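You operate a simulated robot arm through the tools that you are given. There is no shell and no other tool. Be economical: measure what you need, move in short steps, check, and stop when the job is done.

You are at the controls of a simulated robot arm. One attempt, no reset.

Task
Stack the carton marked "medlar" from the table with the pine rail on top of the carton labelled "apricot". Put the carton that says "pecan" from the table with the small mirror on top of the blue oblong box and the carton labelled "almond" on the plywood table with the foil panel. Take the carton labelled "lemon" from the table with the small mirror and put it on top of the cork sanding block. Put the carton marked "sleeves" from the table with the pine rail on the cream low tray. Fetch the red square carton and set it on the silver mirror square. Put the carton labelled "couplers" from the middle pine shelf on the bed of the pine frame and the carton marked "rings" on the white table. Any order will do. Set down upright: brick, carton, red square carton.

The check looks at the end state, three seconds after you hand in, the way a careful person would. Anything else that was tipped, shoved, dropped, spilled or broken makes it a failure.

Robot
A 7-joint arm with a two-finger parallel gripper on a trunk, on a base that drives. Base frame: it is fixed to the floor where the robot stands at the start and does not move with it; the origin is under the middle of the robot, x ahead of it, y to its left, z up; the surface under the hand at the start is at about z = 0.8. Readings come in m, degrees, newtons and seconds.
Its first joint turns from -166.0 to 166.0 degrees. Places, roughly: bed of the pine frame (29x20 cm) [-1.08, -0.6, 0.82]; beige wide carton, teal square carton [0.75, 0.25, 0.75]; blue oblong box [1.25, -0.25, 0.75]; blue square carton, orange square carton, pink wid [2.75, -3.25, 0.75]; cork sanding block (6x9x7 cm) [1.2, -0.2, 0.8]; cream almond brick, cream apricot brick, cream pec [1.25, -0.5, 0.75]; cream damson brick, red lemon brick [1.5, -0.75, 0.75]; cream low tray (15x15x7 cm) [0.5, 0.5, 0.8]; cream medlar brick, green square carton, red apric [0.75, 0, 0.75]; plywood table with the foil panel [-2.6, 0.9, 0.8]; red square carton [3, -3, 1.25]; silver mirror square (10x10x2 cm) [5.3, -0.7, 0.8]; white table [5.9, 0, 0.8]. Payload 3.43 kg.
Tool frame: the origin (TCP) lies between the finger pads and is the grasp point; the fingertips stand 0.03 m ahead of it; z points along the fingers, y is the line along which they close. The gripper opens to 0.094 m. The fingers are 0.028 m wide and 0.01 m thick; the gripper's body (0.05 by 0.096 m) begins 0.055 m behind the TCP.
Orientation is that of the tool frame in the base frame, as a unit quaternion [w, x, y, z]. With the fingers straight down and closing along the base's y, the tool's x points along the base's -x, its y along +y and its z along -z.

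Tools
- The arm moves only by the tool nudge_tool. Its argument "commands" is a list of rows, each an object (a shift or turn left out is 0, a gripper value left out holds the last) with "grip": the closure, from 0 (fully open) to 1 (shut); "translation": the shift along the base's x, y, z in m, a list of three; "delta_rot": the turn, a rotation vector about the base's x, y, z in degrees, a list of three. In form: [{"grip": grip, "translation": [dx, dy, dz], "delta_rot": [rx, ry, rz]}, ...]. A call has 1 to 12 rows; each row shifts and turns the commanded pose from where the row before left it. Each row takes 0.2 s and may step no farther than 0.05 m and 8.6 degrees from the row before; otherwise, or with a gripper value out of range, the whole call is refused. Where a pose cannot be reached the arm comes as near as it can. A force on the tool above 40 N (or 10 N above the force at the start of the call, whichever is more), or a blocked arm, ends the call early, and 0.2 s more pass. The fingers move at their own pace (about 0.045 m/s each) and stop on an object; they squeeze with about 37 N. The grip force told is the motor's: it shows also when the fingers shut on nothing. Time passes only in rows, and 0.2 s behind the last, so rows that do not move let the fingers close. The reply holds the time, the measured pose of the TCP, the force on the tool along the base axes, the opening and the grip force, in the units named above and with some noise, with the torque about the TCP (base axes, N m) and any sound that the robot's microphone picked up.
- Cameras (640 x 400 px; columns grow to the right, rows downward): "scene" is now at [0.5168, 0.2226, 1.3003]; the picture's right is [0.35, -0.94, 0.00], its down [-0.69, -0.26, -0.67] and it looks along [0.63, 0.23, -0.74] (base axes); focal length 214 px, centre (320, 200). "wrist" rides on the gripper at [0.076, 0.014, -0.102] in the tool frame; the picture's right is [-0.18, 0.98, 0.00], its down [-0.75, -0.14, -0.64] and it looks along [-0.63, -0.12, 0.77] (tool axes); focal length 243 px, centre (320, 200). There is no depth. A picture from a camera that has moved, and an enlarged one, comes with that camera's place and axes in the base frame and with its lens.
- capture(camera): a new picture of that camera. The clock stands still meanwhile.
- lift_body(by): slides the trunk up (or, below 0, down) by that many m; the arm and the scene camera ride with it, the base frame stays. It gives what a move gives, with no picture.
- base_move(legs): drives the robot by 1 to 6 legs, each [ahead, left, turn to the left] in m, m and degrees, along the robot's own axes; the way and the turn of a leg run together, so that a leg with both is an arc; at most 1.5 m and 180 degrees a leg. The arm and the cameras ride along, it lands a little off, and it stops where it bumps. It gives what a move gives.
- head_to(pan, tilt): turns the head with the scene camera to pan (to the left, within 103 degrees either way) and tilt (down, from -29 to 69), counted from straight ahead of the robot. It gives what a move gives.
- zoom(camera, box): a new picture of the part [left, top, right, bottom] of that camera's present view, enlarged. The clock stands still meanwhile.
- hand_in(): hands the job in; it is judged then, once.

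Work in short steps. Places have to be worked out from the pictures, the camera data and where the tool is seen: move nearer, look again, correct. Check each grasp and each placing, and mend what went wrong. You have 483 turns and 220 pictures in all, those below and enlarged ones among them. Open the gripper and draw the arm clear of the work before you hand the job in, unless the task says otherwise.

The tools are called after "Emit:" as name(argument=value, ...) on one line, values as JSON. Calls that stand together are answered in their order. nudge_tool: Moves the arm, as the interface text tells. Its arguments: {"type":"object","properties":{"commands":{"type":"array","items":{"type":"object","properties":{"grip":{"type":"number"},"translation":{"type":"array","items":{"type":"number"}},"delta_rot":{"type":"array","items":{"type":"number"}}}}}},"required":["commands"]} The other tools are called the same way: lift_body (by) slides the trunk up or down; base_move (legs) drives the base; head_to (pan, tilt) turns the head that bears the scene camera; capture (camera) takes a picture; zoom (camera, box) takes an enlarged picture of a part of a camera's view; hand_in () hands the job in.

At the start:

```text
time_s: 0.0
tool_pos: [0.6128, 0.2303, 1.1642]
ee_rot: [0.0, 0.001, 1.0, 0.0]
contact_force: [-0.4, 0.4, 0.1]
ft_torque: [-0.04, 0.02, 0.02]
opening: 0.0941
gripper_force: 0.0
trunk travel left (down, up): [-0.375, 0.235]
robot x, y, heading: [-0.0003, -0.0014, -0.1]
head pan, tilt: [20.2, 47.7]
```

scene: 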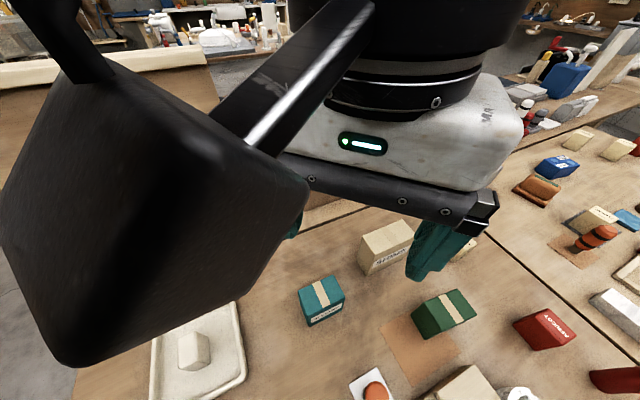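
wrist: 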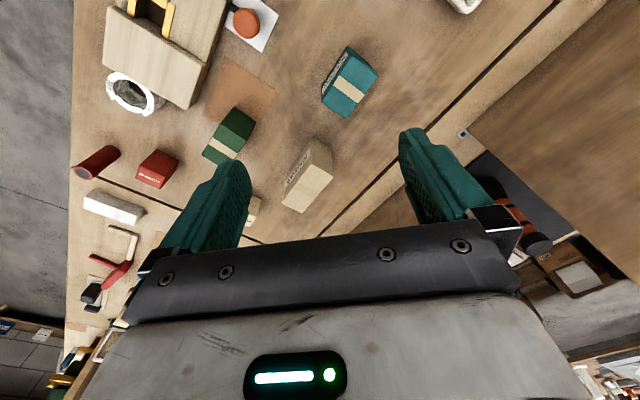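

I start by surveying: the near table first, then the other directions.

Emit:
head_to(pan=-20, tilt=45)

Emit:
capture(camera="scene")

```text
time_s: 1.1
tool_pos: [0.6129, 0.231, 1.1641]
ee_rot: [0.0, 0.0, 1.0, 0.0]
contact_force: [0.0, 0.7, 0.0]
ft_torque: [-0.05, -0.02, 0.0]
opening: 0.0941
gripper_force: 0.1
trunk travel left (down, up): [-0.375, 0.235]
robot x, y, heading: [0.0018, 0.0013, -0.1]
head pan, tilt: [-20.0, 45.0]
```

```text
217 pictures are left
camera scene: at [0.519, 0.1675, 1.304], right [-0.34, -0.94, 0.0], down [-0.66, 0.24, -0.71], along [0.66, -0.24, -0.71], focal length 214 px, centre (320, 200)
```

scene: 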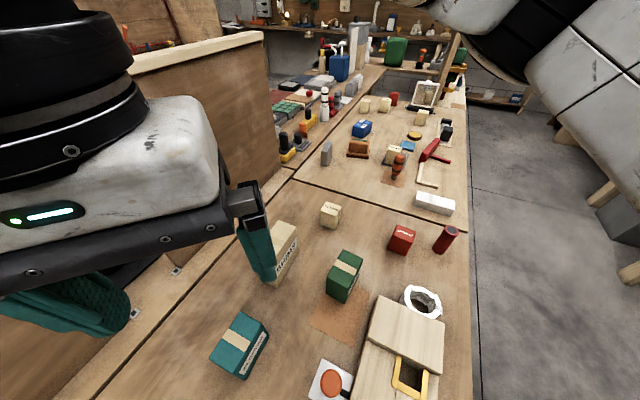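

Good overview. I zoom into the parts of this view to read labels.

Emit:
zoom(camera="scene", box=[300, 60, 480, 220])

Emit:
zoom(camera="scene", box=[200, 180, 480, 400])

```text
2.50 times, centred on (390, 140) of scene
camera zoom: at [0.519, 0.1675, 1.304], right [-0.34, -0.94, 0.0], down [-0.66, 0.24, -0.71], along [0.66, -0.24, -0.71], focal length 536 px, centre (145, 350)
```

zoom: 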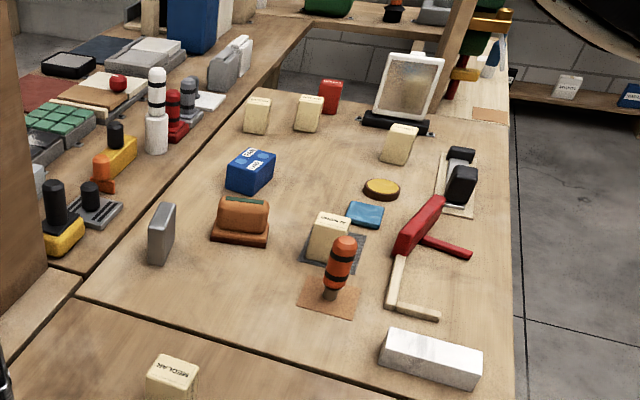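

```text
1.82 times, centred on (340, 290) of scene
camera zoom: at [0.519, 0.1675, 1.304], right [-0.34, -0.94, 0.0], down [-0.66, 0.24, -0.71], along [0.66, -0.24, -0.71], focal length 390 px, centre (284, 36)
```

zoom: 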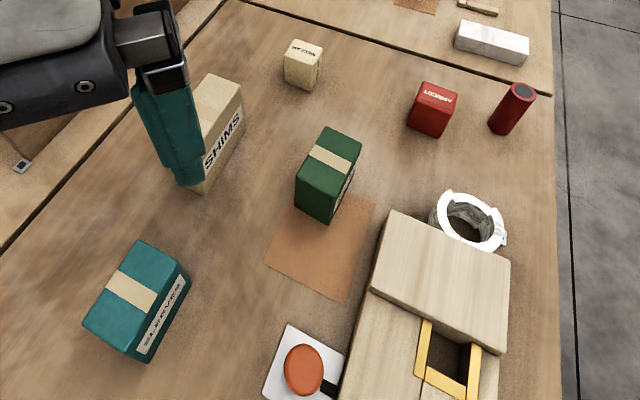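

Next I look left (tray) and right/behind.

Emit:
head_to(pan=60, tilt=35)

Emit:
capture(camera="scene")

Emit:
head_to(pan=-60, tilt=25)

Emit:
capture(camera="scene")

Emit:
head_to(pan=-100, tilt=25)

Emit:
capture(camera="scene")

Emit:
head_to(pan=100, tilt=25)

Emit:
capture(camera="scene")

```text
time_s: 2.6
tool_pos: [0.6129, 0.2311, 1.1645]
ee_rot: [-0.001, -0.001, 1.0, -0.001]
contact_force: [0.6, 0.1, 0.8]
ft_torque: [0.02, 0.01, 0.01]
opening: 0.0942
gripper_force: 0.1
trunk travel left (down, up): [-0.375, 0.235]
robot x, y, heading: [0.0009, -0.0003, 0.0]
head pan, tilt: [60.0, 35.0]
```

```text
214 pictures are left
camera scene: at [0.4866, 0.2715, 1.3188], right [0.87, -0.5, 0.0], down [-0.29, -0.5, -0.82], along [0.41, 0.71, -0.57], focal length 214 px, centre (320, 200)
```

scene: 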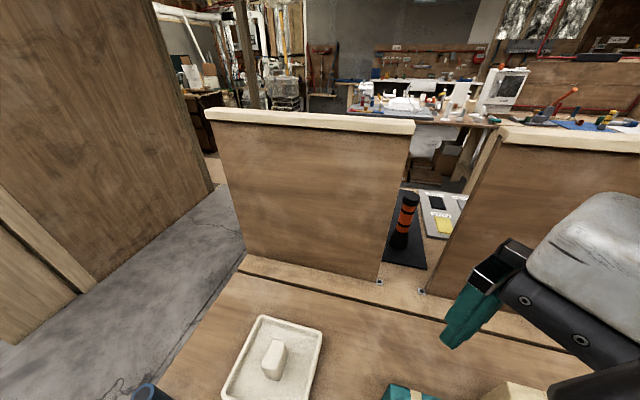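

```text
time_s: 4.6
tool_pos: [0.6134, 0.2315, 1.164]
ee_rot: [0.0, 0.001, 1.0, 0.0]
contact_force: [-0.6, -0.2, 0.1]
ft_torque: [-0.01, -0.01, -0.01]
opening: 0.0941
gripper_force: 0.0
trunk travel left (down, up): [-0.375, 0.235]
robot x, y, heading: [-0.0, -0.002, -0.0]
head pan, tilt: [-60.0, 25.0]
```

```text
213 pictures are left
camera scene: at [0.4887, 0.1155, 1.3346], right [-0.87, -0.5, 0.0], down [-0.21, 0.37, -0.91], along [0.45, -0.78, -0.42], focal length 214 px, centre (320, 200)
```

scene: 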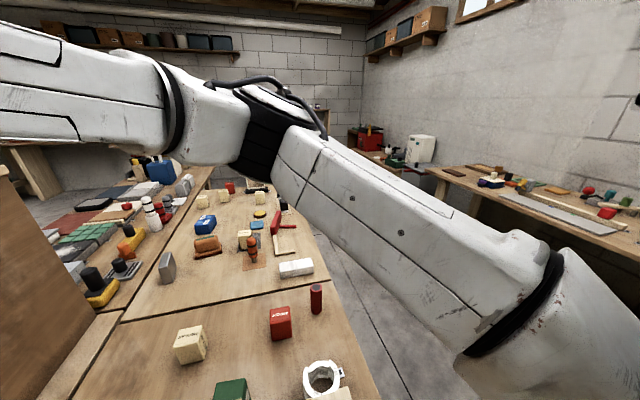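

```text
time_s: 5.7
tool_pos: [0.6135, 0.2319, 1.1656]
ee_rot: [-0.001, -0.001, 1.0, 0.001]
contact_force: [-0.2, 0.2, -0.1]
ft_torque: [0.03, 0.01, -0.02]
opening: 0.094
gripper_force: 0.1
trunk travel left (down, up): [-0.375, 0.235]
robot x, y, heading: [0.0009, 0.0048, -0.0]
head pan, tilt: [-100.0, 25.0]
```

```text
212 pictures are left
camera scene: at [0.4266, 0.1045, 1.3346], right [-0.98, 0.17, 0.0], down [0.07, 0.42, -0.91], along [-0.16, -0.89, -0.42], focal length 214 px, centre (320, 200)
```

scene: 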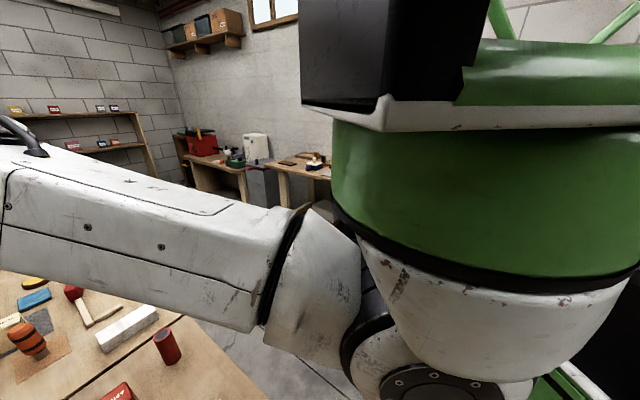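

```text
time_s: 8.6
tool_pos: [0.6128, 0.2322, 1.165]
ee_rot: [0.0, -0.001, 1.0, 0.0]
contact_force: [-0.3, 0.5, -0.7]
ft_torque: [0.01, 0.01, 0.01]
opening: 0.0939
gripper_force: 0.1
trunk travel left (down, up): [-0.375, 0.235]
robot x, y, heading: [0.0016, -0.0002, -0.2]
head pan, tilt: [100.0, 25.0]
```

```text
211 pictures are left
camera scene: at [0.4266, 0.286, 1.3346], right [0.98, 0.17, 0.0], down [0.07, -0.42, -0.91], along [-0.16, 0.89, -0.42], focal length 214 px, centre (320, 200)
```

scene: 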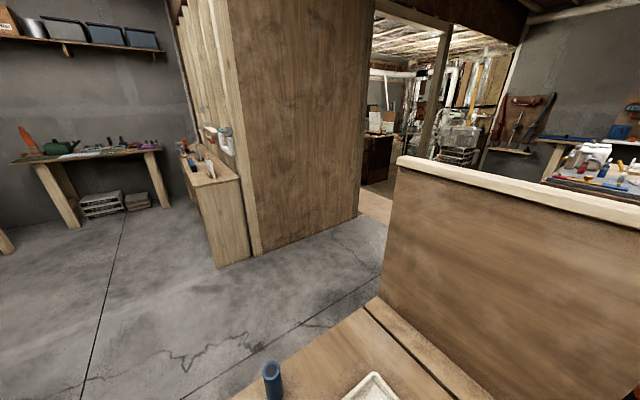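

I look down at the near table for labels, steeper.

Emit:
head_to(pan=0, tilt=62)

Emit:
capture(camera="scene")

Emit:
head_to(pan=50, tilt=64)

Emit:
capture(camera="scene")

```text
time_s: 10.4
tool_pos: [0.6133, 0.2317, 1.1646]
ee_rot: [0.0, 0.001, 1.0, 0.0]
contact_force: [0.2, 0.0, 0.0]
ft_torque: [-0.05, 0.02, 0.0]
opening: 0.0939
gripper_force: 0.0
trunk travel left (down, up): [-0.375, 0.235]
robot x, y, heading: [0.001, -0.0018, 0.2]
head pan, tilt: [0.0, 62.0]
```

```text
210 pictures are left
camera scene: at [0.5069, 0.1953, 1.2823], right [0.0, -1.0, 0.0], down [-0.88, 0.0, -0.47], along [0.47, 0.0, -0.88], focal length 214 px, centre (320, 200)
```

scene: 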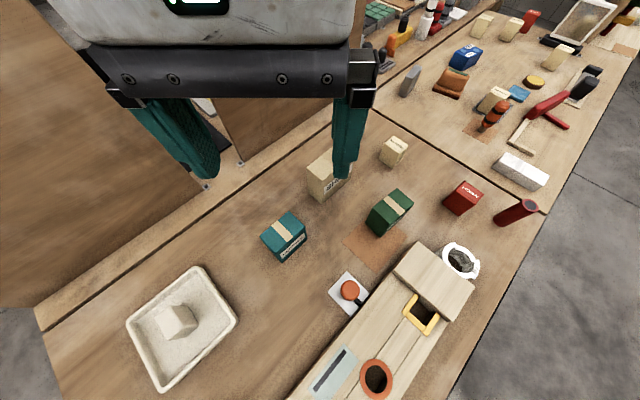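

```text
time_s: 11.5
tool_pos: [0.6131, 0.2316, 1.165]
ee_rot: [0.001, 0.0, 1.0, 0.0]
contact_force: [-0.1, 0.1, -0.3]
ft_torque: [-0.01, -0.01, 0.01]
opening: 0.0941
gripper_force: 0.0
trunk travel left (down, up): [-0.375, 0.235]
robot x, y, heading: [0.0006, 0.0008, -0.2]
head pan, tilt: [50.0, 64.0]
```

```text
209 pictures are left
camera scene: at [0.4824, 0.2427, 1.28], right [0.77, -0.64, 0.0], down [-0.58, -0.69, -0.44], along [0.28, 0.34, -0.9], focal length 214 px, centre (320, 200)
```

scene: 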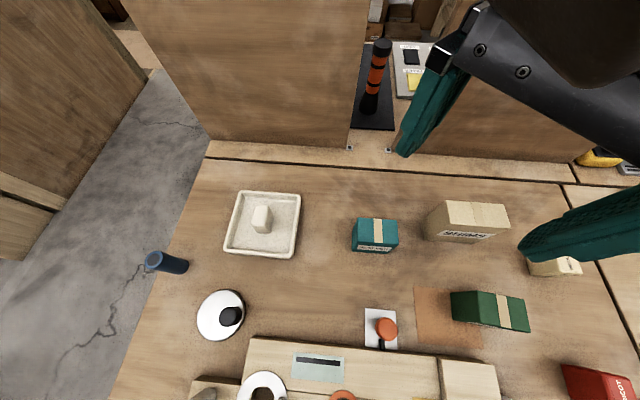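

Emit:
zoom(camera="scene", box=[210, 170, 430, 290])

Emit:
zoom(camera="scene", box=[400, 180, 620, 340])

```text
2.91 times, centred on (320, 230) of scene
camera zoom: at [0.4824, 0.2427, 1.28], right [0.77, -0.64, 0.0], down [-0.58, -0.69, -0.44], along [0.28, 0.34, -0.9], focal length 624 px, centre (320, 113)
```

zoom: 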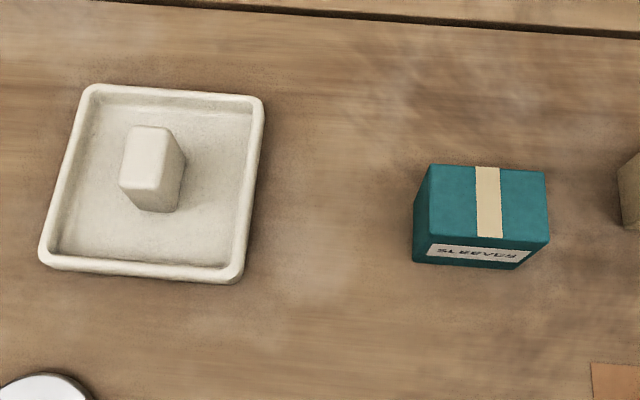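

```text
2.50 times, centred on (510, 260) of scene
camera zoom: at [0.4824, 0.2427, 1.28], right [0.77, -0.64, 0.0], down [-0.58, -0.69, -0.44], along [0.28, 0.34, -0.9], focal length 536 px, centre (-155, 50)
```

zoom: 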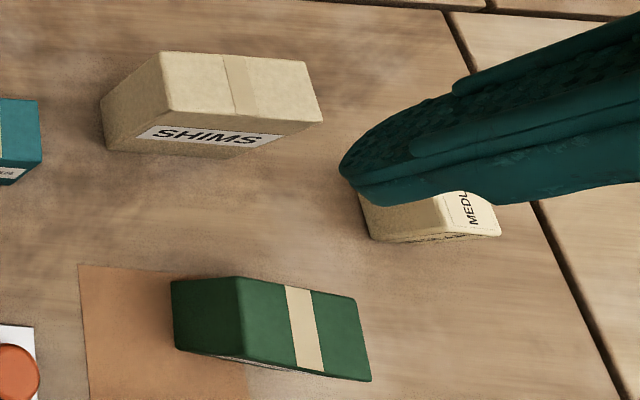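

Teal is "sleeves" (≈7.8×5.2×7.5 cm at (0.652,0.272), aligned 45° with the table). I zoom tighter on the tray to measure the boss in it.

Emit:
zoom(camera="scene", box=[215, 180, 311, 240])

Emit:
zoom(camera="scene", box=[215, 210, 311, 270])

```text
6.67 times, centred on (263, 210) of scene
camera zoom: at [0.4824, 0.2427, 1.28], right [0.77, -0.64, 0.0], down [-0.58, -0.69, -0.44], along [0.28, 0.34, -0.9], focal length 1430 px, centre (700, 133)
```

zoom: 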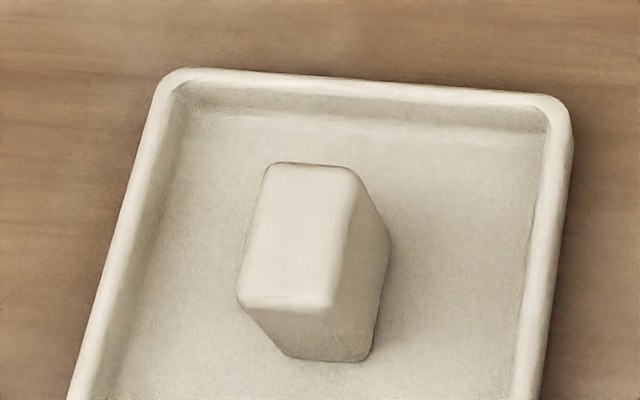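

```text
6.67 times, centred on (263, 240) of scene
camera zoom: at [0.4824, 0.2427, 1.28], right [0.77, -0.64, 0.0], down [-0.58, -0.69, -0.44], along [0.28, 0.34, -0.9], focal length 1430 px, centre (700, -67)
```

zoom: 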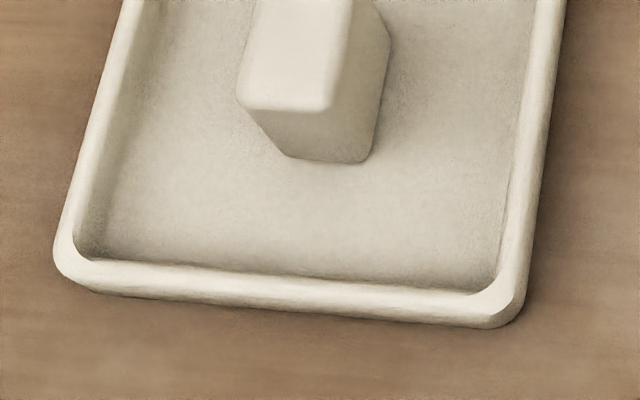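

The tray has a fixed boss; the widest free strip (~5.5 cm) is on its left (−s) side, so the carton's long side must run across. I turn the tool +45° and come over the teal carton.

Emit:
nudge_tool(commands=[{"grip": 0, "translation": [0.0065, 0.0068, -0.025], "delta_rot": [0, 0, 7.5]}, {"translation": [0.0065, 0.0068, -0.025], "delta_rot": [0, 0, 7.5]}, {"translation": [0.0065, 0.0068, -0.025], "delta_rot": [0, 0, 7.5]}, {"translation": [0.0065, 0.0068, -0.025], "delta_rot": [0, 0, 7.5]}, {"translation": [0.0065, 0.0068, -0.025], "delta_rot": [0, 0, 7.5]}, {"translation": [0.0065, 0.0068, -0.025], "delta_rot": [0, 0, 7.5]}, {}])

Emit:
capture(camera="wrist")

Emit:
capture(camera="scene")

```text
time_s: 13.1
tool_pos: [0.6508, 0.272, 1.0142]
ee_rot: [-0.001, -0.383, 0.924, 0.0]
contact_force: [-0.8, -1.0, 0.5]
ft_torque: [0.0, -0.01, 0.01]
opening: 0.094
gripper_force: 0.1
trunk travel left (down, up): [-0.375, 0.235]
robot x, y, heading: [0.0015, 0.0014, 0.1]
head pan, tilt: [50.0, 64.0]
```

```text
204 pictures are left
camera wrist: at [0.586, 0.228, 1.1178], right [-0.57, 0.82, 0.0], down [0.63, 0.43, 0.64], along [0.53, 0.36, -0.77], focal length 243 px, centre (320, 200)
```

wrist: 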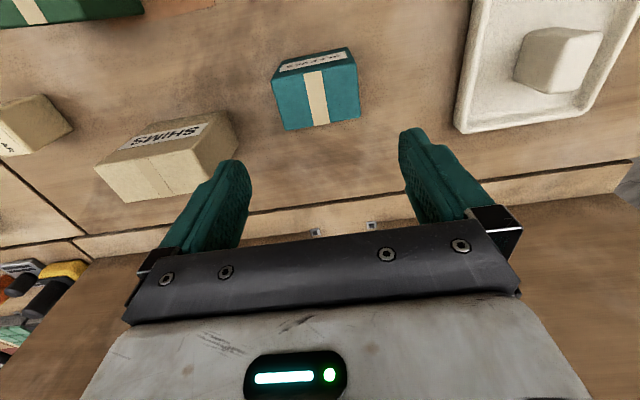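

```text
203 pictures are left
camera scene: at [0.4824, 0.2427, 1.28], right [0.77, -0.64, 0.0], down [-0.58, -0.69, -0.44], along [0.28, 0.34, -0.9], focal length 214 px, centre (320, 200)
```

scene: 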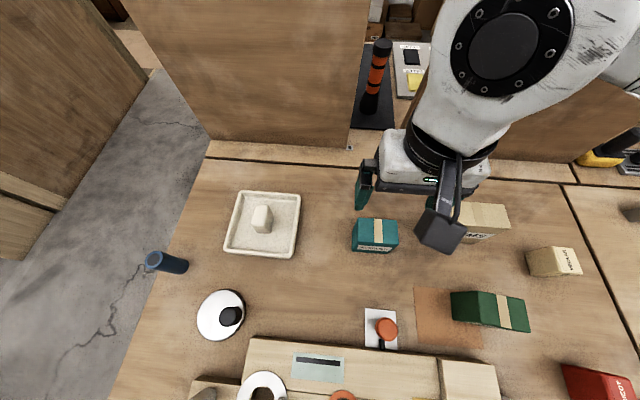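

The carton centre reads (0.650, 0.269); the tool is almost above. I descend to z=0.845 and close.

Emit:
nudge_tool(commands=[{"translation": [0, -0.003, -0.034]}, {"translation": [0, 0, -0.034]}, {"translation": [0, 0, -0.034]}, {"translation": [0, 0, -0.034]}, {"translation": [0, 0, -0.033]}, {"grip": 1}, {"grip": 1}, {"grip": 1}, {"grip": 1}])

```text
time_s: 15.1
tool_pos: [0.6534, 0.2684, 0.8475]
ee_rot: [-0.001, -0.383, 0.924, 0.001]
contact_force: [-0.4, -0.1, 0.5]
ft_torque: [0.0, -0.02, 0.02]
opening: 0.0819
gripper_force: 36.9
trunk travel left (down, up): [-0.375, 0.235]
robot x, y, heading: [-0.0005, 0.0019, 0.1]
head pan, tilt: [50.0, 64.0]
```

Gripped (8.2 cm). I lift it and check the hold.

Emit:
nudge_tool(commands=[{"translation": [0, 0, 0.03]}, {"translation": [0, 0, 0.05]}, {"translation": [0, 0, 0.05]}, {}])

Emit:
capture(camera="wrist")

Emit:
zoom(camera="scene", box=[215, 170, 455, 320])

```text
time_s: 16.1
tool_pos: [0.6519, 0.2654, 0.9773]
ee_rot: [0.001, -0.383, 0.924, 0.0]
contact_force: [-0.4, 0.1, -1.1]
ft_torque: [-0.03, -0.02, 0.01]
opening: 0.0818
gripper_force: 37.1
trunk travel left (down, up): [-0.375, 0.235]
robot x, y, heading: [-0.0005, -0.0023, 0.1]
head pan, tilt: [50.0, 64.0]
```

```text
202 pictures are left
camera wrist: at [0.5875, 0.2215, 1.0802], right [-0.56, 0.83, 0.0], down [0.63, 0.43, 0.64], along [0.53, 0.36, -0.77], focal length 243 px, centre (320, 200)
```

wrist: 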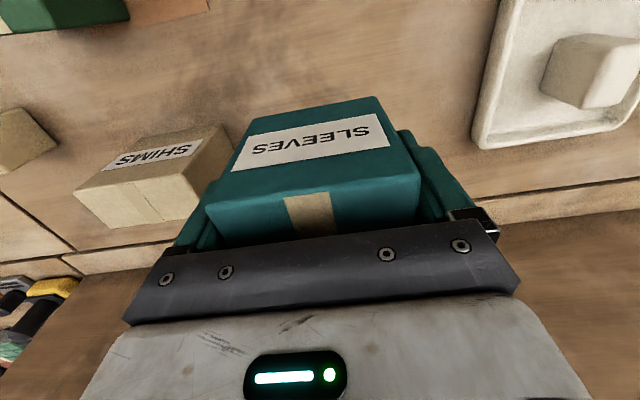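

```text
2.67 times, centred on (335, 245) of scene
camera zoom: at [0.4823, 0.2427, 1.28], right [0.77, -0.64, 0.0], down [-0.58, -0.69, -0.44], along [0.28, 0.34, -0.9], focal length 572 px, centre (280, 80)
```

zoom: 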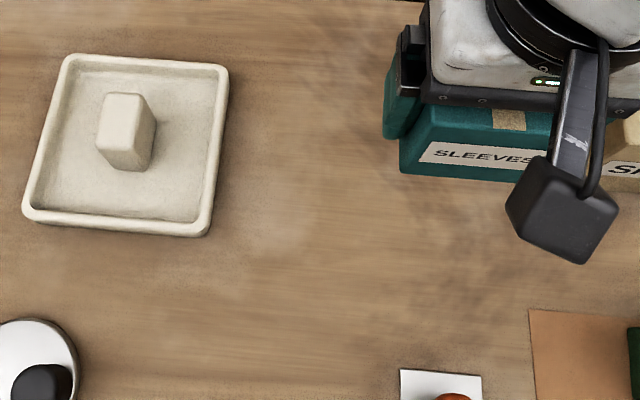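

The hold is good. I turn −90° while carrying it over the free strip of the tray.

Emit:
nudge_tool(commands=[{"translation": [-0.01736, 0.0201, 0], "delta_rot": [0, 0, -8.182]}, {"translation": [-0.01736, 0.0201, 0], "delta_rot": [0, 0, -8.182]}, {"translation": [-0.01736, 0.0201, 0], "delta_rot": [0, 0, -8.182]}, {"translation": [-0.01736, 0.0201, 0], "delta_rot": [0, 0, -8.182]}, {"translation": [-0.01736, 0.0201, 0], "delta_rot": [0, 0, -8.182]}, {"translation": [-0.01736, 0.0201, 0], "delta_rot": [0, 0, -8.182]}, {"translation": [-0.01736, 0.0201, 0], "delta_rot": [0, 0, -8.182]}, {"translation": [-0.01736, 0.0201, 0], "delta_rot": [0, 0, -8.182]}, {"translation": [-0.01736, 0.0201, 0], "delta_rot": [0, 0, -8.182]}, {"translation": [-0.01736, 0.0201, 0], "delta_rot": [0, 0, -8.182]}, {"translation": [-0.01736, 0.0201, 0], "delta_rot": [0, 0, -8.182]}, {}])

Emit:
capture(camera="wrist")

Emit:
zoom(camera="scene", box=[180, 150, 340, 270])

```text
time_s: 18.7
tool_pos: [0.4598, 0.4933, 0.9742]
ee_rot: [0.0, 0.383, 0.924, 0.0]
contact_force: [0.1, 0.0, -1.7]
ft_torque: [0.0, 0.0, -0.03]
opening: 0.0819
gripper_force: 36.9
trunk travel left (down, up): [-0.375, 0.235]
robot x, y, heading: [-0.0031, 0.0046, -0.1]
head pan, tilt: [50.0, 64.0]
```

```text
200 pictures are left
camera wrist: at [0.4152, 0.5558, 1.0771], right [0.83, 0.56, 0.0], down [0.43, -0.63, 0.64], along [0.36, -0.53, -0.77], focal length 243 px, centre (320, 200)
```

wrist: 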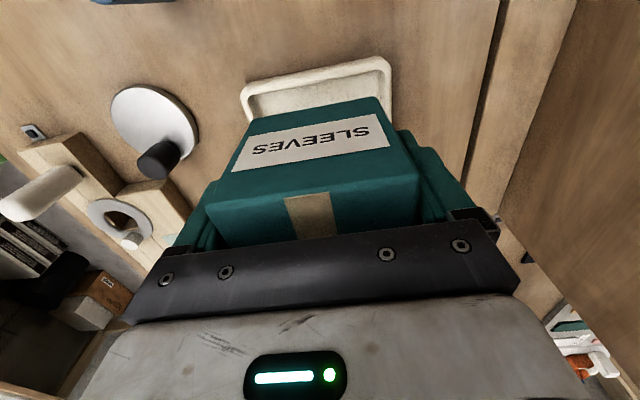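

```text
3.33 times, centred on (260, 210) of scene
camera zoom: at [0.4823, 0.2429, 1.28], right [0.77, -0.64, 0.0], down [-0.58, -0.69, -0.44], along [0.28, 0.34, -0.9], focal length 715 px, centre (520, 167)
```

zoom: 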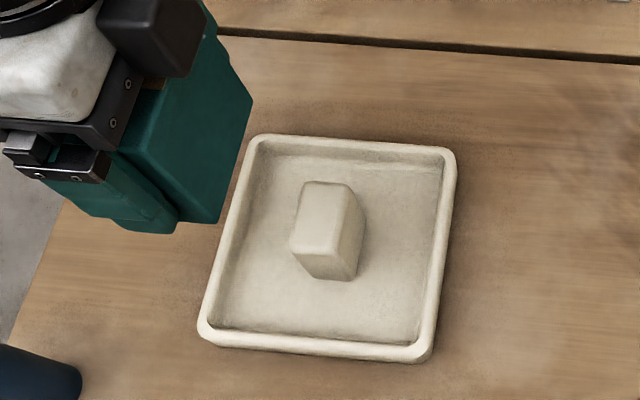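

I zoom the wrist view to relate the tray's left wall to the carton.

Emit:
zoom(camera="wrist", box=[200, 40, 440, 190])

```text
2.67 times, centred on (320, 115) of wrist
camera zoom: at [0.4152, 0.5558, 1.0771], right [0.83, 0.56, 0.0], down [0.43, -0.63, 0.64], along [0.36, -0.53, -0.77], focal length 647 px, centre (320, 427)
```

zoom: 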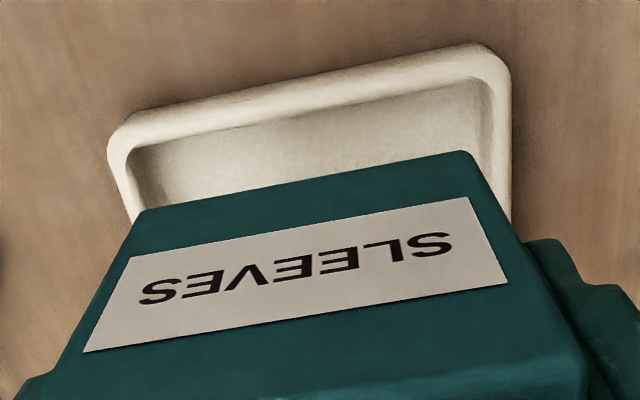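

The carton's front face overhangs the left wall by ~1 cm; I shift by +1.25 cm along the table and −0.5 cm across, lower to just above the boss, and look again.

Emit:
nudge_tool(commands=[{"translation": [0.0053, -0.0123, -0.02]}, {"translation": [0, 0, -0.026]}, {}])

Emit:
zoom(camera="wrist", box=[200, 40, 440, 190])

Emit:
zoom(camera="scene", box=[200, 170, 328, 250])

```text
time_s: 19.5
tool_pos: [0.4654, 0.4783, 0.9277]
ee_rot: [0.0, 0.382, 0.924, 0.001]
contact_force: [-0.1, -1.1, -0.5]
ft_torque: [0.0, 0.0, 0.02]
opening: 0.0814
gripper_force: 37.2
trunk travel left (down, up): [-0.375, 0.235]
robot x, y, heading: [-0.001, -0.0, -0.0]
head pan, tilt: [50.0, 64.0]
```

```text
2.67 times, centred on (320, 115) of wrist
camera zoom: at [0.4208, 0.5418, 1.031], right [0.83, 0.56, 0.0], down [0.43, -0.63, 0.64], along [0.36, -0.53, -0.77], focal length 647 px, centre (320, 427)
```

zoom: 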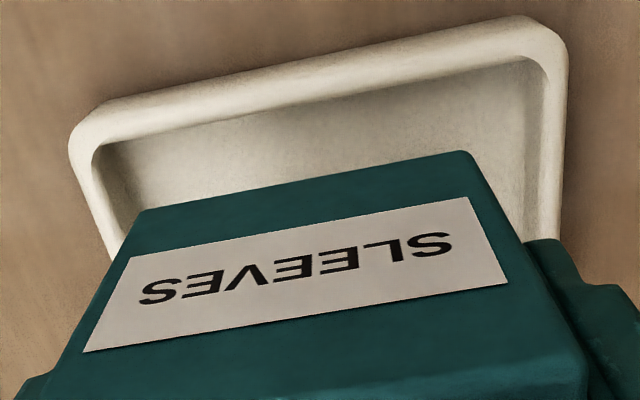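

```text
5.00 times, centred on (264, 210) of scene
camera zoom: at [0.4824, 0.2429, 1.28], right [0.77, -0.64, 0.0], down [-0.58, -0.69, -0.44], along [0.28, 0.34, -0.9], focal length 1072 px, centre (600, 150)
```

zoom: 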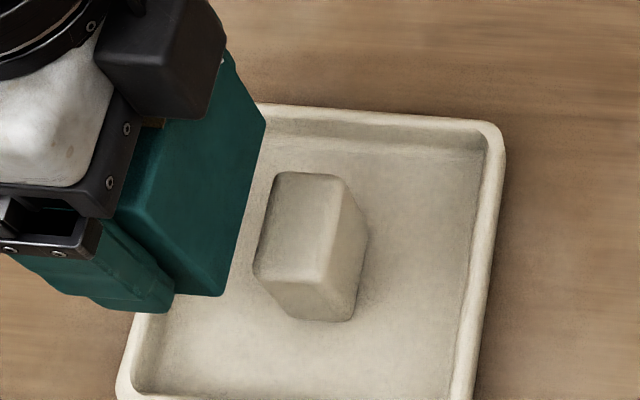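

Gaps now look ~3–4 mm on both sides. I nudge 1 mm toward the boss and descend, slowly at the end.

Emit:
nudge_tool(commands=[{"translation": [0.0007, -0.0007, -0.02]}, {"translation": [0, 0, -0.02]}, {"translation": [0, 0, -0.015]}, {"translation": [0, 0, -0.008]}, {"translation": [0, 0, -0.004]}, {}])

Emit:
zoom(camera="scene", box=[200, 170, 328, 250])

```text
time_s: 20.2
tool_pos: [0.4627, 0.4816, 0.8951]
ee_rot: [-0.004, 0.382, 0.924, 0.004]
contact_force: [-0.3, -3.7, 23.2]
ft_torque: [-0.71, -0.31, -0.08]
opening: 0.0819
gripper_force: 37.2
trunk travel left (down, up): [-0.375, 0.235]
robot x, y, heading: [-0.0016, 0.0012, -0.0]
head pan, tilt: [50.0, 64.0]
stopped in row 3: the force on the tool passed its limit at 74 N (the readings are from after the stop); the commanded pose is now the measured one
```

```text
5.00 times, centred on (264, 210) of scene
camera zoom: at [0.4817, 0.2426, 1.2803], right [0.77, -0.64, 0.0], down [-0.58, -0.69, -0.44], along [0.28, 0.34, -0.9], focal length 1072 px, centre (600, 150)
```

zoom: 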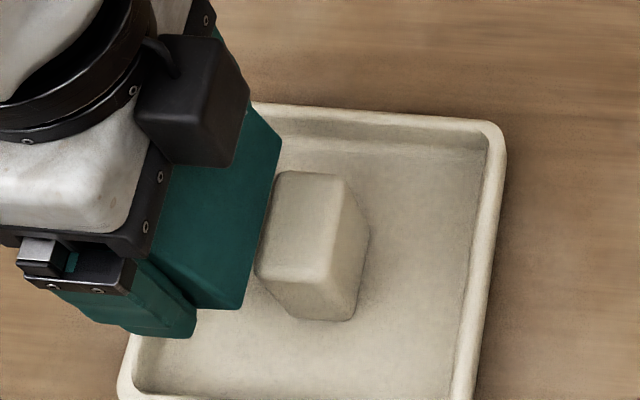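

Contact from the boss side (torque says offset +3 cm along s): the carton's rear bottom edge catches the boss top. I raise 1.5 cm and re-measure both sides.

Emit:
nudge_tool(commands=[{"translation": [0, 0, 0.015]}, {}])

Emit:
zoom(camera="wrist", box=[200, 40, 440, 190])

Emit:
zoom(camera="scene", box=[200, 170, 328, 250])

```text
time_s: 20.8
tool_pos: [0.4631, 0.4826, 0.9067]
ee_rot: [-0.003, 0.383, 0.924, 0.003]
contact_force: [-0.6, 0.1, -1.0]
ft_torque: [0.0, 0.02, 0.01]
opening: 0.082
gripper_force: 37.1
trunk travel left (down, up): [-0.375, 0.235]
robot x, y, heading: [0.0031, 0.0004, 0.1]
head pan, tilt: [50.0, 64.0]
```

```text
2.67 times, centred on (320, 115) of wrist
camera zoom: at [0.4186, 0.5433, 1.0094], right [0.82, 0.57, 0.0], down [0.44, -0.64, 0.63], along [0.36, -0.52, -0.77], focal length 647 px, centre (320, 427)
```

zoom: 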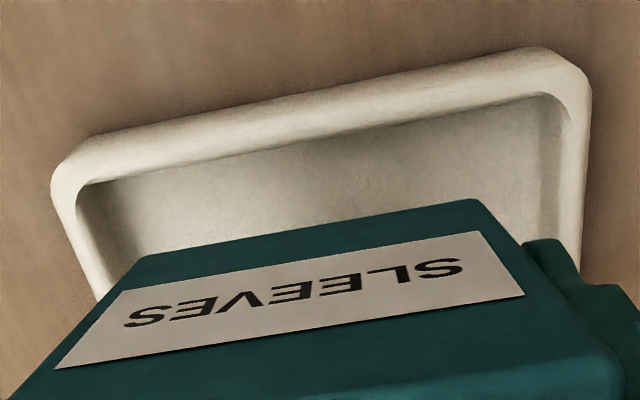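

```text
5.00 times, centred on (264, 210) of scene
camera zoom: at [0.4821, 0.2434, 1.2799], right [0.77, -0.64, 0.0], down [-0.58, -0.69, -0.44], along [0.28, 0.34, -0.9], focal length 1072 px, centre (600, 150)
```

zoom: 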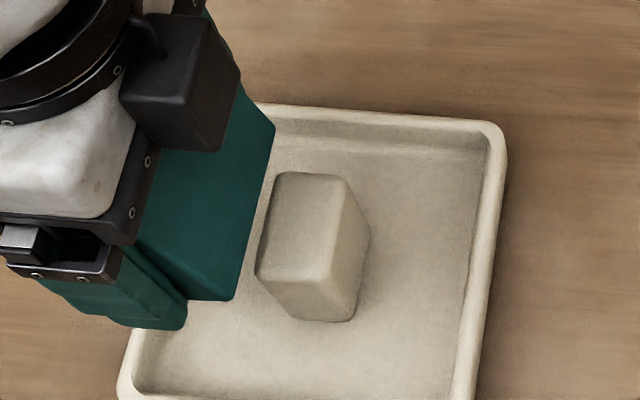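

The carton slipped up (~1.3 cm) and tilted (~8°) in the grip. I'll set it flat on free table near its old spot and regrasp.

Emit:
nudge_tool(commands=[{"translation": [0, 0, 0.04]}, {"translation": [0.03, -0.035, 0.0]}, {"translation": [0.03, -0.035, 0]}, {"translation": [0.03, -0.035, 0]}, {"translation": [0.03, -0.035, 0]}, {"translation": [0.03, -0.035, 0]}, {"translation": [0.02, -0.025, 0]}, {"translation": [0, 0, -0.04]}, {"translation": [0, 0, -0.03]}, {}])

Emit:
capture(camera="scene")

```text
time_s: 23.0
tool_pos: [0.6325, 0.2804, 0.8744]
ee_rot: [-0.003, 0.383, 0.924, 0.003]
contact_force: [0.4, 0.2, -1.2]
ft_torque: [-0.01, 0.03, -0.01]
opening: 0.0815
gripper_force: 37.4
trunk travel left (down, up): [-0.375, 0.235]
robot x, y, heading: [0.0001, 0.003, 0.0]
head pan, tilt: [50.0, 64.0]
```

```text
192 pictures are left
camera scene: at [0.4823, 0.2432, 1.28], right [0.77, -0.64, 0.0], down [-0.58, -0.69, -0.44], along [0.28, 0.34, -0.9], focal length 214 px, centre (320, 200)
```

scene: 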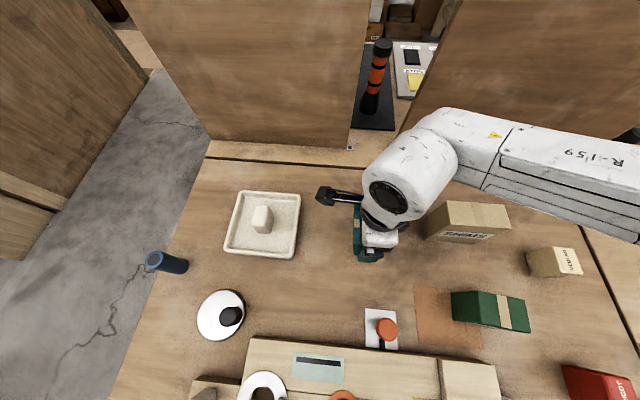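

Now lower gently until contact, then release.

Emit:
nudge_tool(commands=[{"translation": [0, 0, -0.02]}, {"translation": [0, 0, -0.008]}, {"translation": [0, 0, -0.004]}, {"translation": [0, 0, -0.003]}, {}])

```text
time_s: 24.2
tool_pos: [0.632, 0.2811, 0.8425]
ee_rot: [-0.003, 0.383, 0.924, 0.003]
contact_force: [0.0, 0.7, -1.6]
ft_torque: [0.0, -0.01, 0.0]
opening: 0.0817
gripper_force: 37.3
trunk travel left (down, up): [-0.375, 0.235]
robot x, y, heading: [0.0018, -0.002, 0.4]
head pan, tilt: [50.0, 64.0]
```

Emit:
nudge_tool(commands=[{"translation": [0, 0, -0.003]}, {"translation": [0, 0, -0.002]}, {"translation": [0, 0, -0.002]}, {}])

Emit:
capture(camera="wrist")

```text
time_s: 25.2
tool_pos: [0.6346, 0.2819, 0.8371]
ee_rot: [-0.003, 0.383, 0.924, 0.004]
contact_force: [3.2, -2.7, 22.4]
ft_torque: [-0.44, 0.97, 0.16]
opening: 0.0821
gripper_force: 37.5
trunk travel left (down, up): [-0.375, 0.235]
robot x, y, heading: [0.0022, 0.0029, 0.0]
head pan, tilt: [50.0, 64.0]
```

```text
191 pictures are left
camera wrist: at [0.5886, 0.3433, 0.9393], right [0.83, 0.56, 0.0], down [0.43, -0.64, 0.63], along [0.36, -0.52, -0.77], focal length 243 px, centre (320, 200)
```

wrist: 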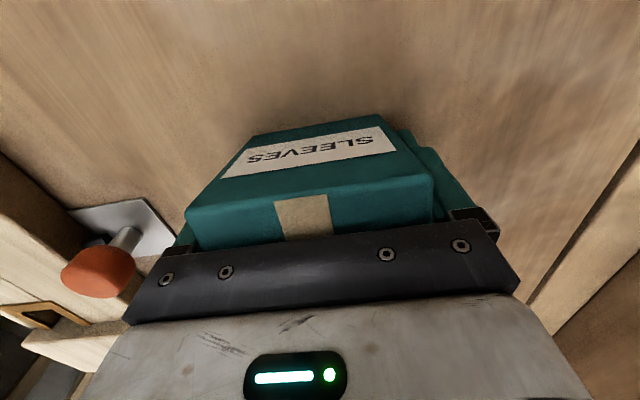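

Contact made; release, raise slightly so the pads' centre sits ~4.7 cm above the table, and look.

Emit:
nudge_tool(commands=[{"grip": 0}, {"grip": 0}, {"grip": 0, "translation": [0, 0, 0.008]}, {"translation": [0, 0, 0.05]}, {"translation": [0, 0, 0.05]}, {}])

Emit:
zoom(camera="wrist", box=[200, 40, 440, 190])

```text
time_s: 26.6
tool_pos: [0.6304, 0.2789, 0.9441]
ee_rot: [-0.004, 0.384, 0.923, 0.003]
contact_force: [0.2, 0.3, -0.7]
ft_torque: [-0.02, -0.02, 0.03]
opening: 0.0937
gripper_force: 0.0
trunk travel left (down, up): [-0.375, 0.235]
robot x, y, heading: [0.0004, 0.0028, 0.2]
head pan, tilt: [50.0, 64.0]
```

```text
2.67 times, centred on (320, 115) of wrist
camera zoom: at [0.5866, 0.3418, 1.0462], right [0.82, 0.57, 0.0], down [0.44, -0.64, 0.63], along [0.36, -0.52, -0.77], focal length 647 px, centre (320, 427)
```

zoom: 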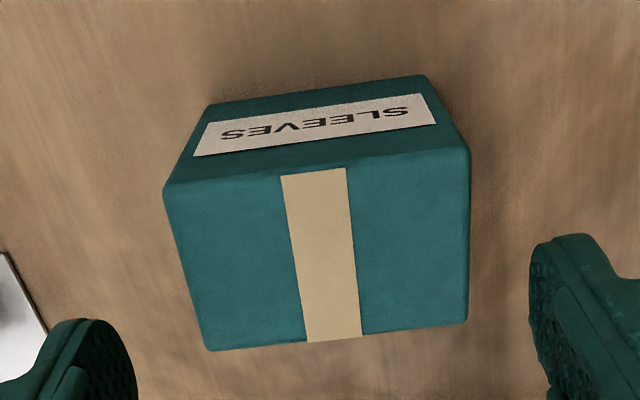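

The carton stands flat: depth ≈5 cm, yawed ≈3.4° to the tool. I align (−3.4°), shift 3 mm, descend and regrasp with pads 5 cm above its base.

Emit:
nudge_tool(commands=[{"translation": [0.002, 0.002, -0.03], "delta_rot": [0, 0, -3.4]}, {"translation": [0, 0, -0.03]}, {"translation": [0, 0, -0.025]}, {"translation": [0, 0, -0.01]}, {"grip": 1}, {"grip": 1}, {"grip": 1}, {"grip": 1}, {"translation": [0, 0, 0.03]}, {"translation": [0, 0, 0.05]}, {"translation": [0, 0, 0.04]}, {}])

Emit:
zoom(camera="wrist", box=[200, 40, 440, 190])

```text
time_s: 29.2
tool_pos: [0.6334, 0.2834, 0.9686]
ee_rot: [-0.004, 0.41, 0.912, 0.004]
contact_force: [0.7, 0.3, -0.7]
ft_torque: [-0.03, 0.03, -0.02]
opening: 0.0818
gripper_force: 37.3
trunk travel left (down, up): [-0.375, 0.235]
robot x, y, heading: [-0.0031, -0.001, 0.0]
head pan, tilt: [50.0, 64.0]
```

```text
2.67 times, centred on (320, 115) of wrist
camera zoom: at [0.5937, 0.347, 1.0719], right [0.86, 0.52, 0.0], down [0.4, -0.66, 0.63], along [0.33, -0.54, -0.77], focal length 647 px, centre (320, 427)
```

zoom: 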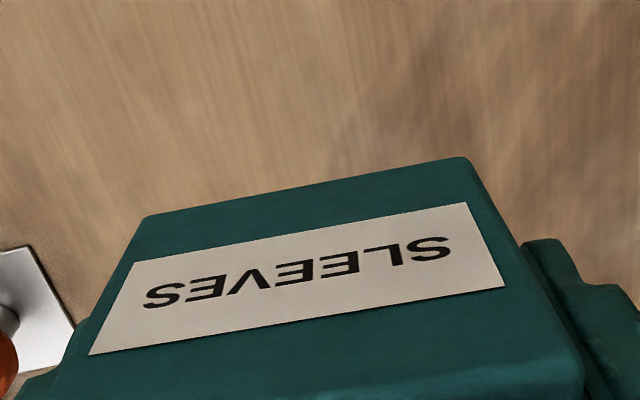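

Regrasped squarely (front face 2.35 cm from the TCP). Strip is only ~5.2 cm versus 5.0 cm carton, so I return above it, fix yaw/tilt, and measure the rim again.

Emit:
nudge_tool(commands=[{"translation": [-0.028, 0.0328, 0], "delta_rot": [-0.6, -0.23, 3.4]}, {"translation": [-0.028, 0.0328, 0]}, {"translation": [-0.028, 0.0328, 0]}, {"translation": [-0.028, 0.0328, 0]}, {"translation": [-0.028, 0.0328, 0]}, {"translation": [-0.028, 0.0328, 0]}, {"translation": [0, 0, -0.03]}, {}, {}])

Emit:
zoom(camera="wrist", box=[200, 40, 440, 190])

```text
time_s: 31.2
tool_pos: [0.467, 0.4827, 0.9376]
ee_rot: [0.001, 0.383, 0.924, 0.0]
contact_force: [-0.2, -0.1, -1.6]
ft_torque: [0.02, -0.01, 0.01]
opening: 0.0819
gripper_force: 37.2
trunk travel left (down, up): [-0.375, 0.235]
robot x, y, heading: [0.0024, 0.0003, 0.0]
head pan, tilt: [50.0, 64.0]
```

```text
2.67 times, centred on (320, 115) of wrist
camera zoom: at [0.4223, 0.5451, 1.0391], right [0.82, 0.57, 0.0], down [0.43, -0.63, 0.64], along [0.36, -0.53, -0.77], focal length 647 px, centre (320, 427)
```

zoom: 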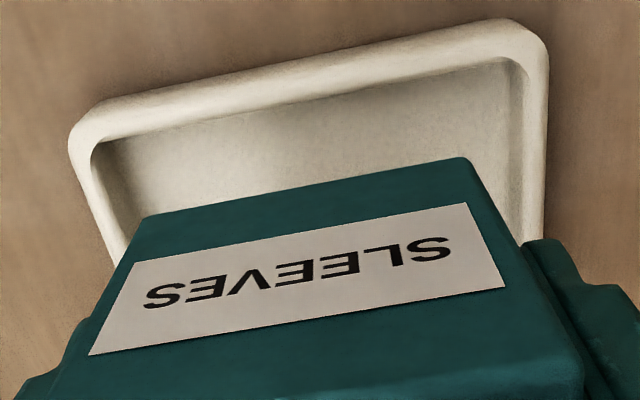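

By image the strip is ~5.0–5.2 cm, so I need the carton's exact depth: I take it back to the table, set it down and gauge it with the gripper.

Emit:
nudge_tool(commands=[{"translation": [0.028, -0.0328, 0.01]}, {"translation": [0.028, -0.0328, 0]}, {"translation": [0.028, -0.0328, 0]}, {"translation": [0.028, -0.0328, 0]}, {"translation": [0.028, -0.0328, 0]}, {"translation": [0.028, -0.0328, 0]}, {"translation": [0, 0, -0.045]}, {"translation": [0, 0, -0.04]}, {"translation": [0, 0, -0.006]}, {"translation": [0, 0, -0.004]}, {}])

```text
time_s: 33.6
tool_pos: [0.6356, 0.2823, 0.8531]
ee_rot: [0.0, 0.383, 0.924, -0.001]
contact_force: [-0.4, -0.6, -0.2]
ft_torque: [0.01, 0.04, 0.01]
opening: 0.0816
gripper_force: 36.5
trunk travel left (down, up): [-0.375, 0.235]
robot x, y, heading: [0.0003, 0.0014, 0.0]
head pan, tilt: [50.0, 64.0]
```

Emit:
nudge_tool(commands=[{"translation": [0, 0, -0.002]}, {"translation": [0, 0, -0.002]}, {"grip": 0}, {"grip": 0}, {"grip": 0}, {"translation": [0, 0, 0.05]}, {"translation": [0, 0, 0.05]}, {}])

Emit:
nudge_tool(commands=[{"delta_rot": [0, 0, 8.182]}, {"delta_rot": [0, 0, 8.182]}, {"delta_rot": [0, 0, 8.182]}, {"delta_rot": [0, 0, 8.182]}, {"delta_rot": [0, 0, 8.182]}, {"delta_rot": [0, 0, 8.182]}, {"delta_rot": [0, 0, 8.182]}, {"delta_rot": [0, 0, 8.182]}, {"delta_rot": [0, 0, 8.182]}, {"delta_rot": [0, 0, 8.182]}, {"delta_rot": [0, 0, 8.182]}, {}])

Emit:
zoom(camera="wrist", box=[200, 40, 440, 190])

```text
time_s: 35.4
tool_pos: [0.6353, 0.2847, 0.9483]
ee_rot: [0.001, 0.381, 0.925, 0.0]
contact_force: [-0.1, -0.8, 0.1]
ft_torque: [0.0, 0.0, 0.0]
opening: 0.0941
gripper_force: 0.1
trunk travel left (down, up): [-0.375, 0.235]
robot x, y, heading: [0.0023, -0.0012, 0.4]
head pan, tilt: [50.0, 64.0]
```

```text
time_s: 38.0
tool_pos: [0.6346, 0.2836, 0.9496]
ee_rot: [0.001, -0.384, 0.923, 0.0]
contact_force: [0.1, 0.2, 0.0]
ft_torque: [-0.03, 0.0, 0.01]
opening: 0.0939
gripper_force: 0.0
trunk travel left (down, up): [-0.375, 0.235]
robot x, y, heading: [0.0007, 0.0033, 0.3]
head pan, tilt: [50.0, 64.0]
```

```text
2.67 times, centred on (320, 115) of wrist
camera zoom: at [0.5705, 0.2383, 1.0511], right [-0.57, 0.82, 0.0], down [0.63, 0.43, 0.64], along [0.53, 0.36, -0.77], focal length 647 px, centre (320, 427)
```

zoom: 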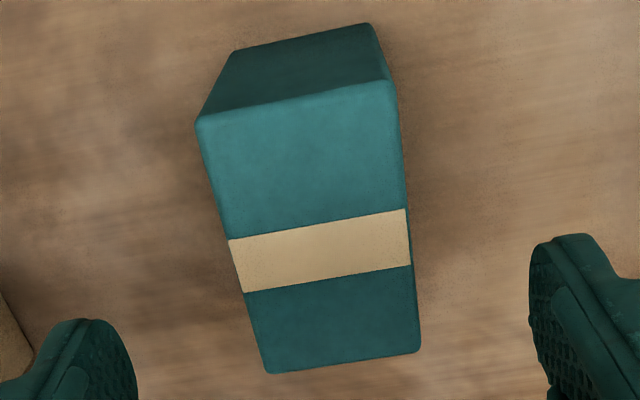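

Emit:
nudge_tool(commands=[{"translation": [0, 0, -0.05]}, {"translation": [0, 0, -0.045]}, {"grip": 1}, {"grip": 1}, {"grip": 1}, {"grip": 1}, {"grip": 1}, {"grip": 1}])

```text
time_s: 39.8
tool_pos: [0.6362, 0.2823, 0.8539]
ee_rot: [0.001, -0.383, 0.924, 0.001]
contact_force: [-0.2, 0.6, 0.4]
ft_torque: [-0.02, 0.02, 0.03]
opening: 0.0541
gripper_force: 37.1
trunk travel left (down, up): [-0.375, 0.235]
robot x, y, heading: [-0.0004, 0.0015, -0.1]
head pan, tilt: [50.0, 64.0]
```

Depth is 5.4 cm: the carton cannot fit beside the boss (strip ≤5.3 cm). The boss (3×4.7 cm flat top, part of the tray) can support it centred, so I regrasp on the long side with pads centred and place it squarely on the boss.

Emit:
nudge_tool(commands=[{"grip": 0}, {"grip": 0}, {"grip": 0}, {"translation": [0, 0, 0.05]}, {"translation": [0, 0, 0.05]}, {"delta_rot": [0, 0, -8.182]}, {"delta_rot": [0, 0, -8.182]}, {"delta_rot": [0, 0, -8.182]}, {"delta_rot": [0, 0, -8.182]}, {"delta_rot": [0, 0, -8.182]}, {"delta_rot": [0, 0, -8.182]}])

Emit:
nudge_tool(commands=[{"delta_rot": [0, 0, -8.182]}, {"delta_rot": [0, 0, -8.182]}, {"delta_rot": [0, 0, -8.182]}, {"delta_rot": [0, 0, -8.182]}, {"delta_rot": [0, 0, -8.18]}, {"translation": [0, 0, -0.05]}, {"translation": [0, 0, -0.05]}, {"grip": 1}, {"grip": 1}, {"grip": 1}, {"grip": 1}])

Emit:
nudge_tool(commands=[{"translation": [0, 0, 0.05]}, {"translation": [0, 0, 0.05]}, {"translation": [0, 0, 0.03]}, {"translation": [-0.0285, 0.0336, 0]}, {"translation": [-0.0285, 0.0336, 0]}, {"translation": [-0.0285, 0.0336, 0]}, {"translation": [-0.0285, 0.0336, 0]}, {"translation": [-0.0287, 0.0337, 0]}, {"translation": [0, 0, -0.045]}, {}])

Emit:
zoom(camera="wrist", box=[160, 0, 480, 200])

Emit:
zoom(camera="scene", box=[200, 150, 360, 250])

```text
time_s: 42.2
tool_pos: [0.635, 0.283, 0.9536]
ee_rot: [0.001, 0.036, 0.999, 0.0]
contact_force: [-0.4, -0.3, 0.4]
ft_torque: [0.06, -0.02, 0.01]
opening: 0.0941
gripper_force: 0.0
trunk travel left (down, up): [-0.375, 0.235]
robot x, y, heading: [-0.0029, -0.0009, -0.2]
head pan, tilt: [50.0, 64.0]
```

```text
time_s: 44.6
tool_pos: [0.6358, 0.2855, 0.8551]
ee_rot: [0.001, 0.383, 0.924, 0.0]
contact_force: [-0.3, -0.7, -0.7]
ft_torque: [0.0, -0.01, 0.0]
opening: 0.0817
gripper_force: 37.2
trunk travel left (down, up): [-0.375, 0.235]
robot x, y, heading: [-0.0, -0.0008, -0.1]
head pan, tilt: [50.0, 64.0]
```

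```text
time_s: 46.8
tool_pos: [0.4926, 0.4527, 0.939]
ee_rot: [0.001, 0.382, 0.924, 0.0]
contact_force: [0.5, -0.3, -0.6]
ft_torque: [0.03, 0.0, 0.02]
opening: 0.0817
gripper_force: 36.9
trunk travel left (down, up): [-0.375, 0.235]
robot x, y, heading: [0.0014, 0.0011, -0.1]
head pan, tilt: [50.0, 64.0]
```

```text
2.00 times, centred on (320, 100) of wrist
camera zoom: at [0.4476, 0.5145, 1.0413], right [0.82, 0.57, 0.0], down [0.43, -0.63, 0.64], along [0.36, -0.53, -0.77], focal length 485 px, centre (320, 400)
```

zoom: 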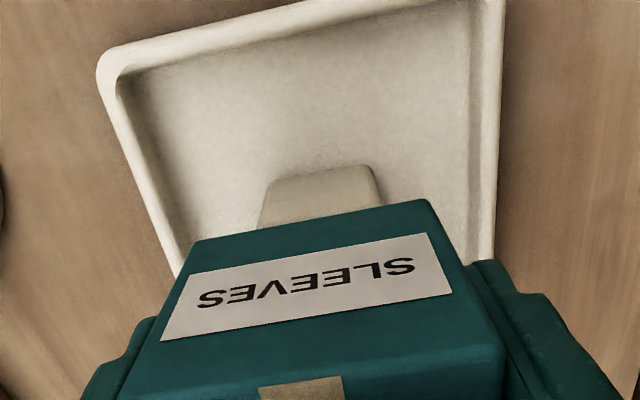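

```text
4.00 times, centred on (280, 200) of scene
camera zoom: at [0.4821, 0.2434, 1.28], right [0.77, -0.64, 0.0], down [-0.58, -0.69, -0.44], along [0.28, 0.34, -0.9], focal length 858 px, centre (480, 200)
```

zoom: 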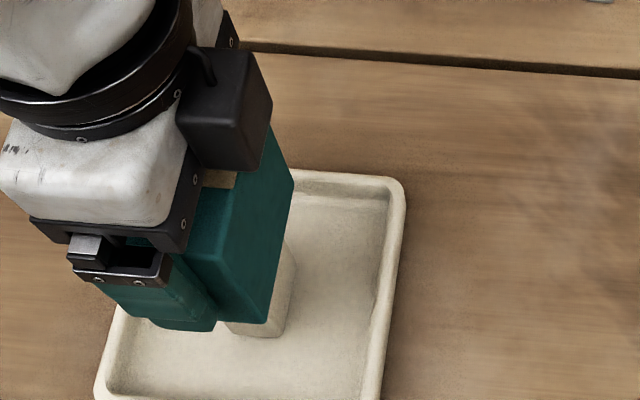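

Centred within 3 mm. I correct that and lower in small steps to contact.

Emit:
nudge_tool(commands=[{"translation": [0.002, 0.002, -0.015]}, {"translation": [0, 0, -0.004]}, {"translation": [0, 0, -0.002]}, {"translation": [0, 0, -0.002]}, {}])

```text
time_s: 48.0
tool_pos: [0.4943, 0.454, 0.9171]
ee_rot: [0.0, 0.383, 0.924, 0.002]
contact_force: [4.0, -1.9, 39.9]
ft_torque: [-0.06, 0.15, -0.03]
opening: 0.0823
gripper_force: 37.2
trunk travel left (down, up): [-0.375, 0.235]
robot x, y, heading: [0.0009, 0.001, -0.1]
head pan, tilt: [50.0, 64.0]
```

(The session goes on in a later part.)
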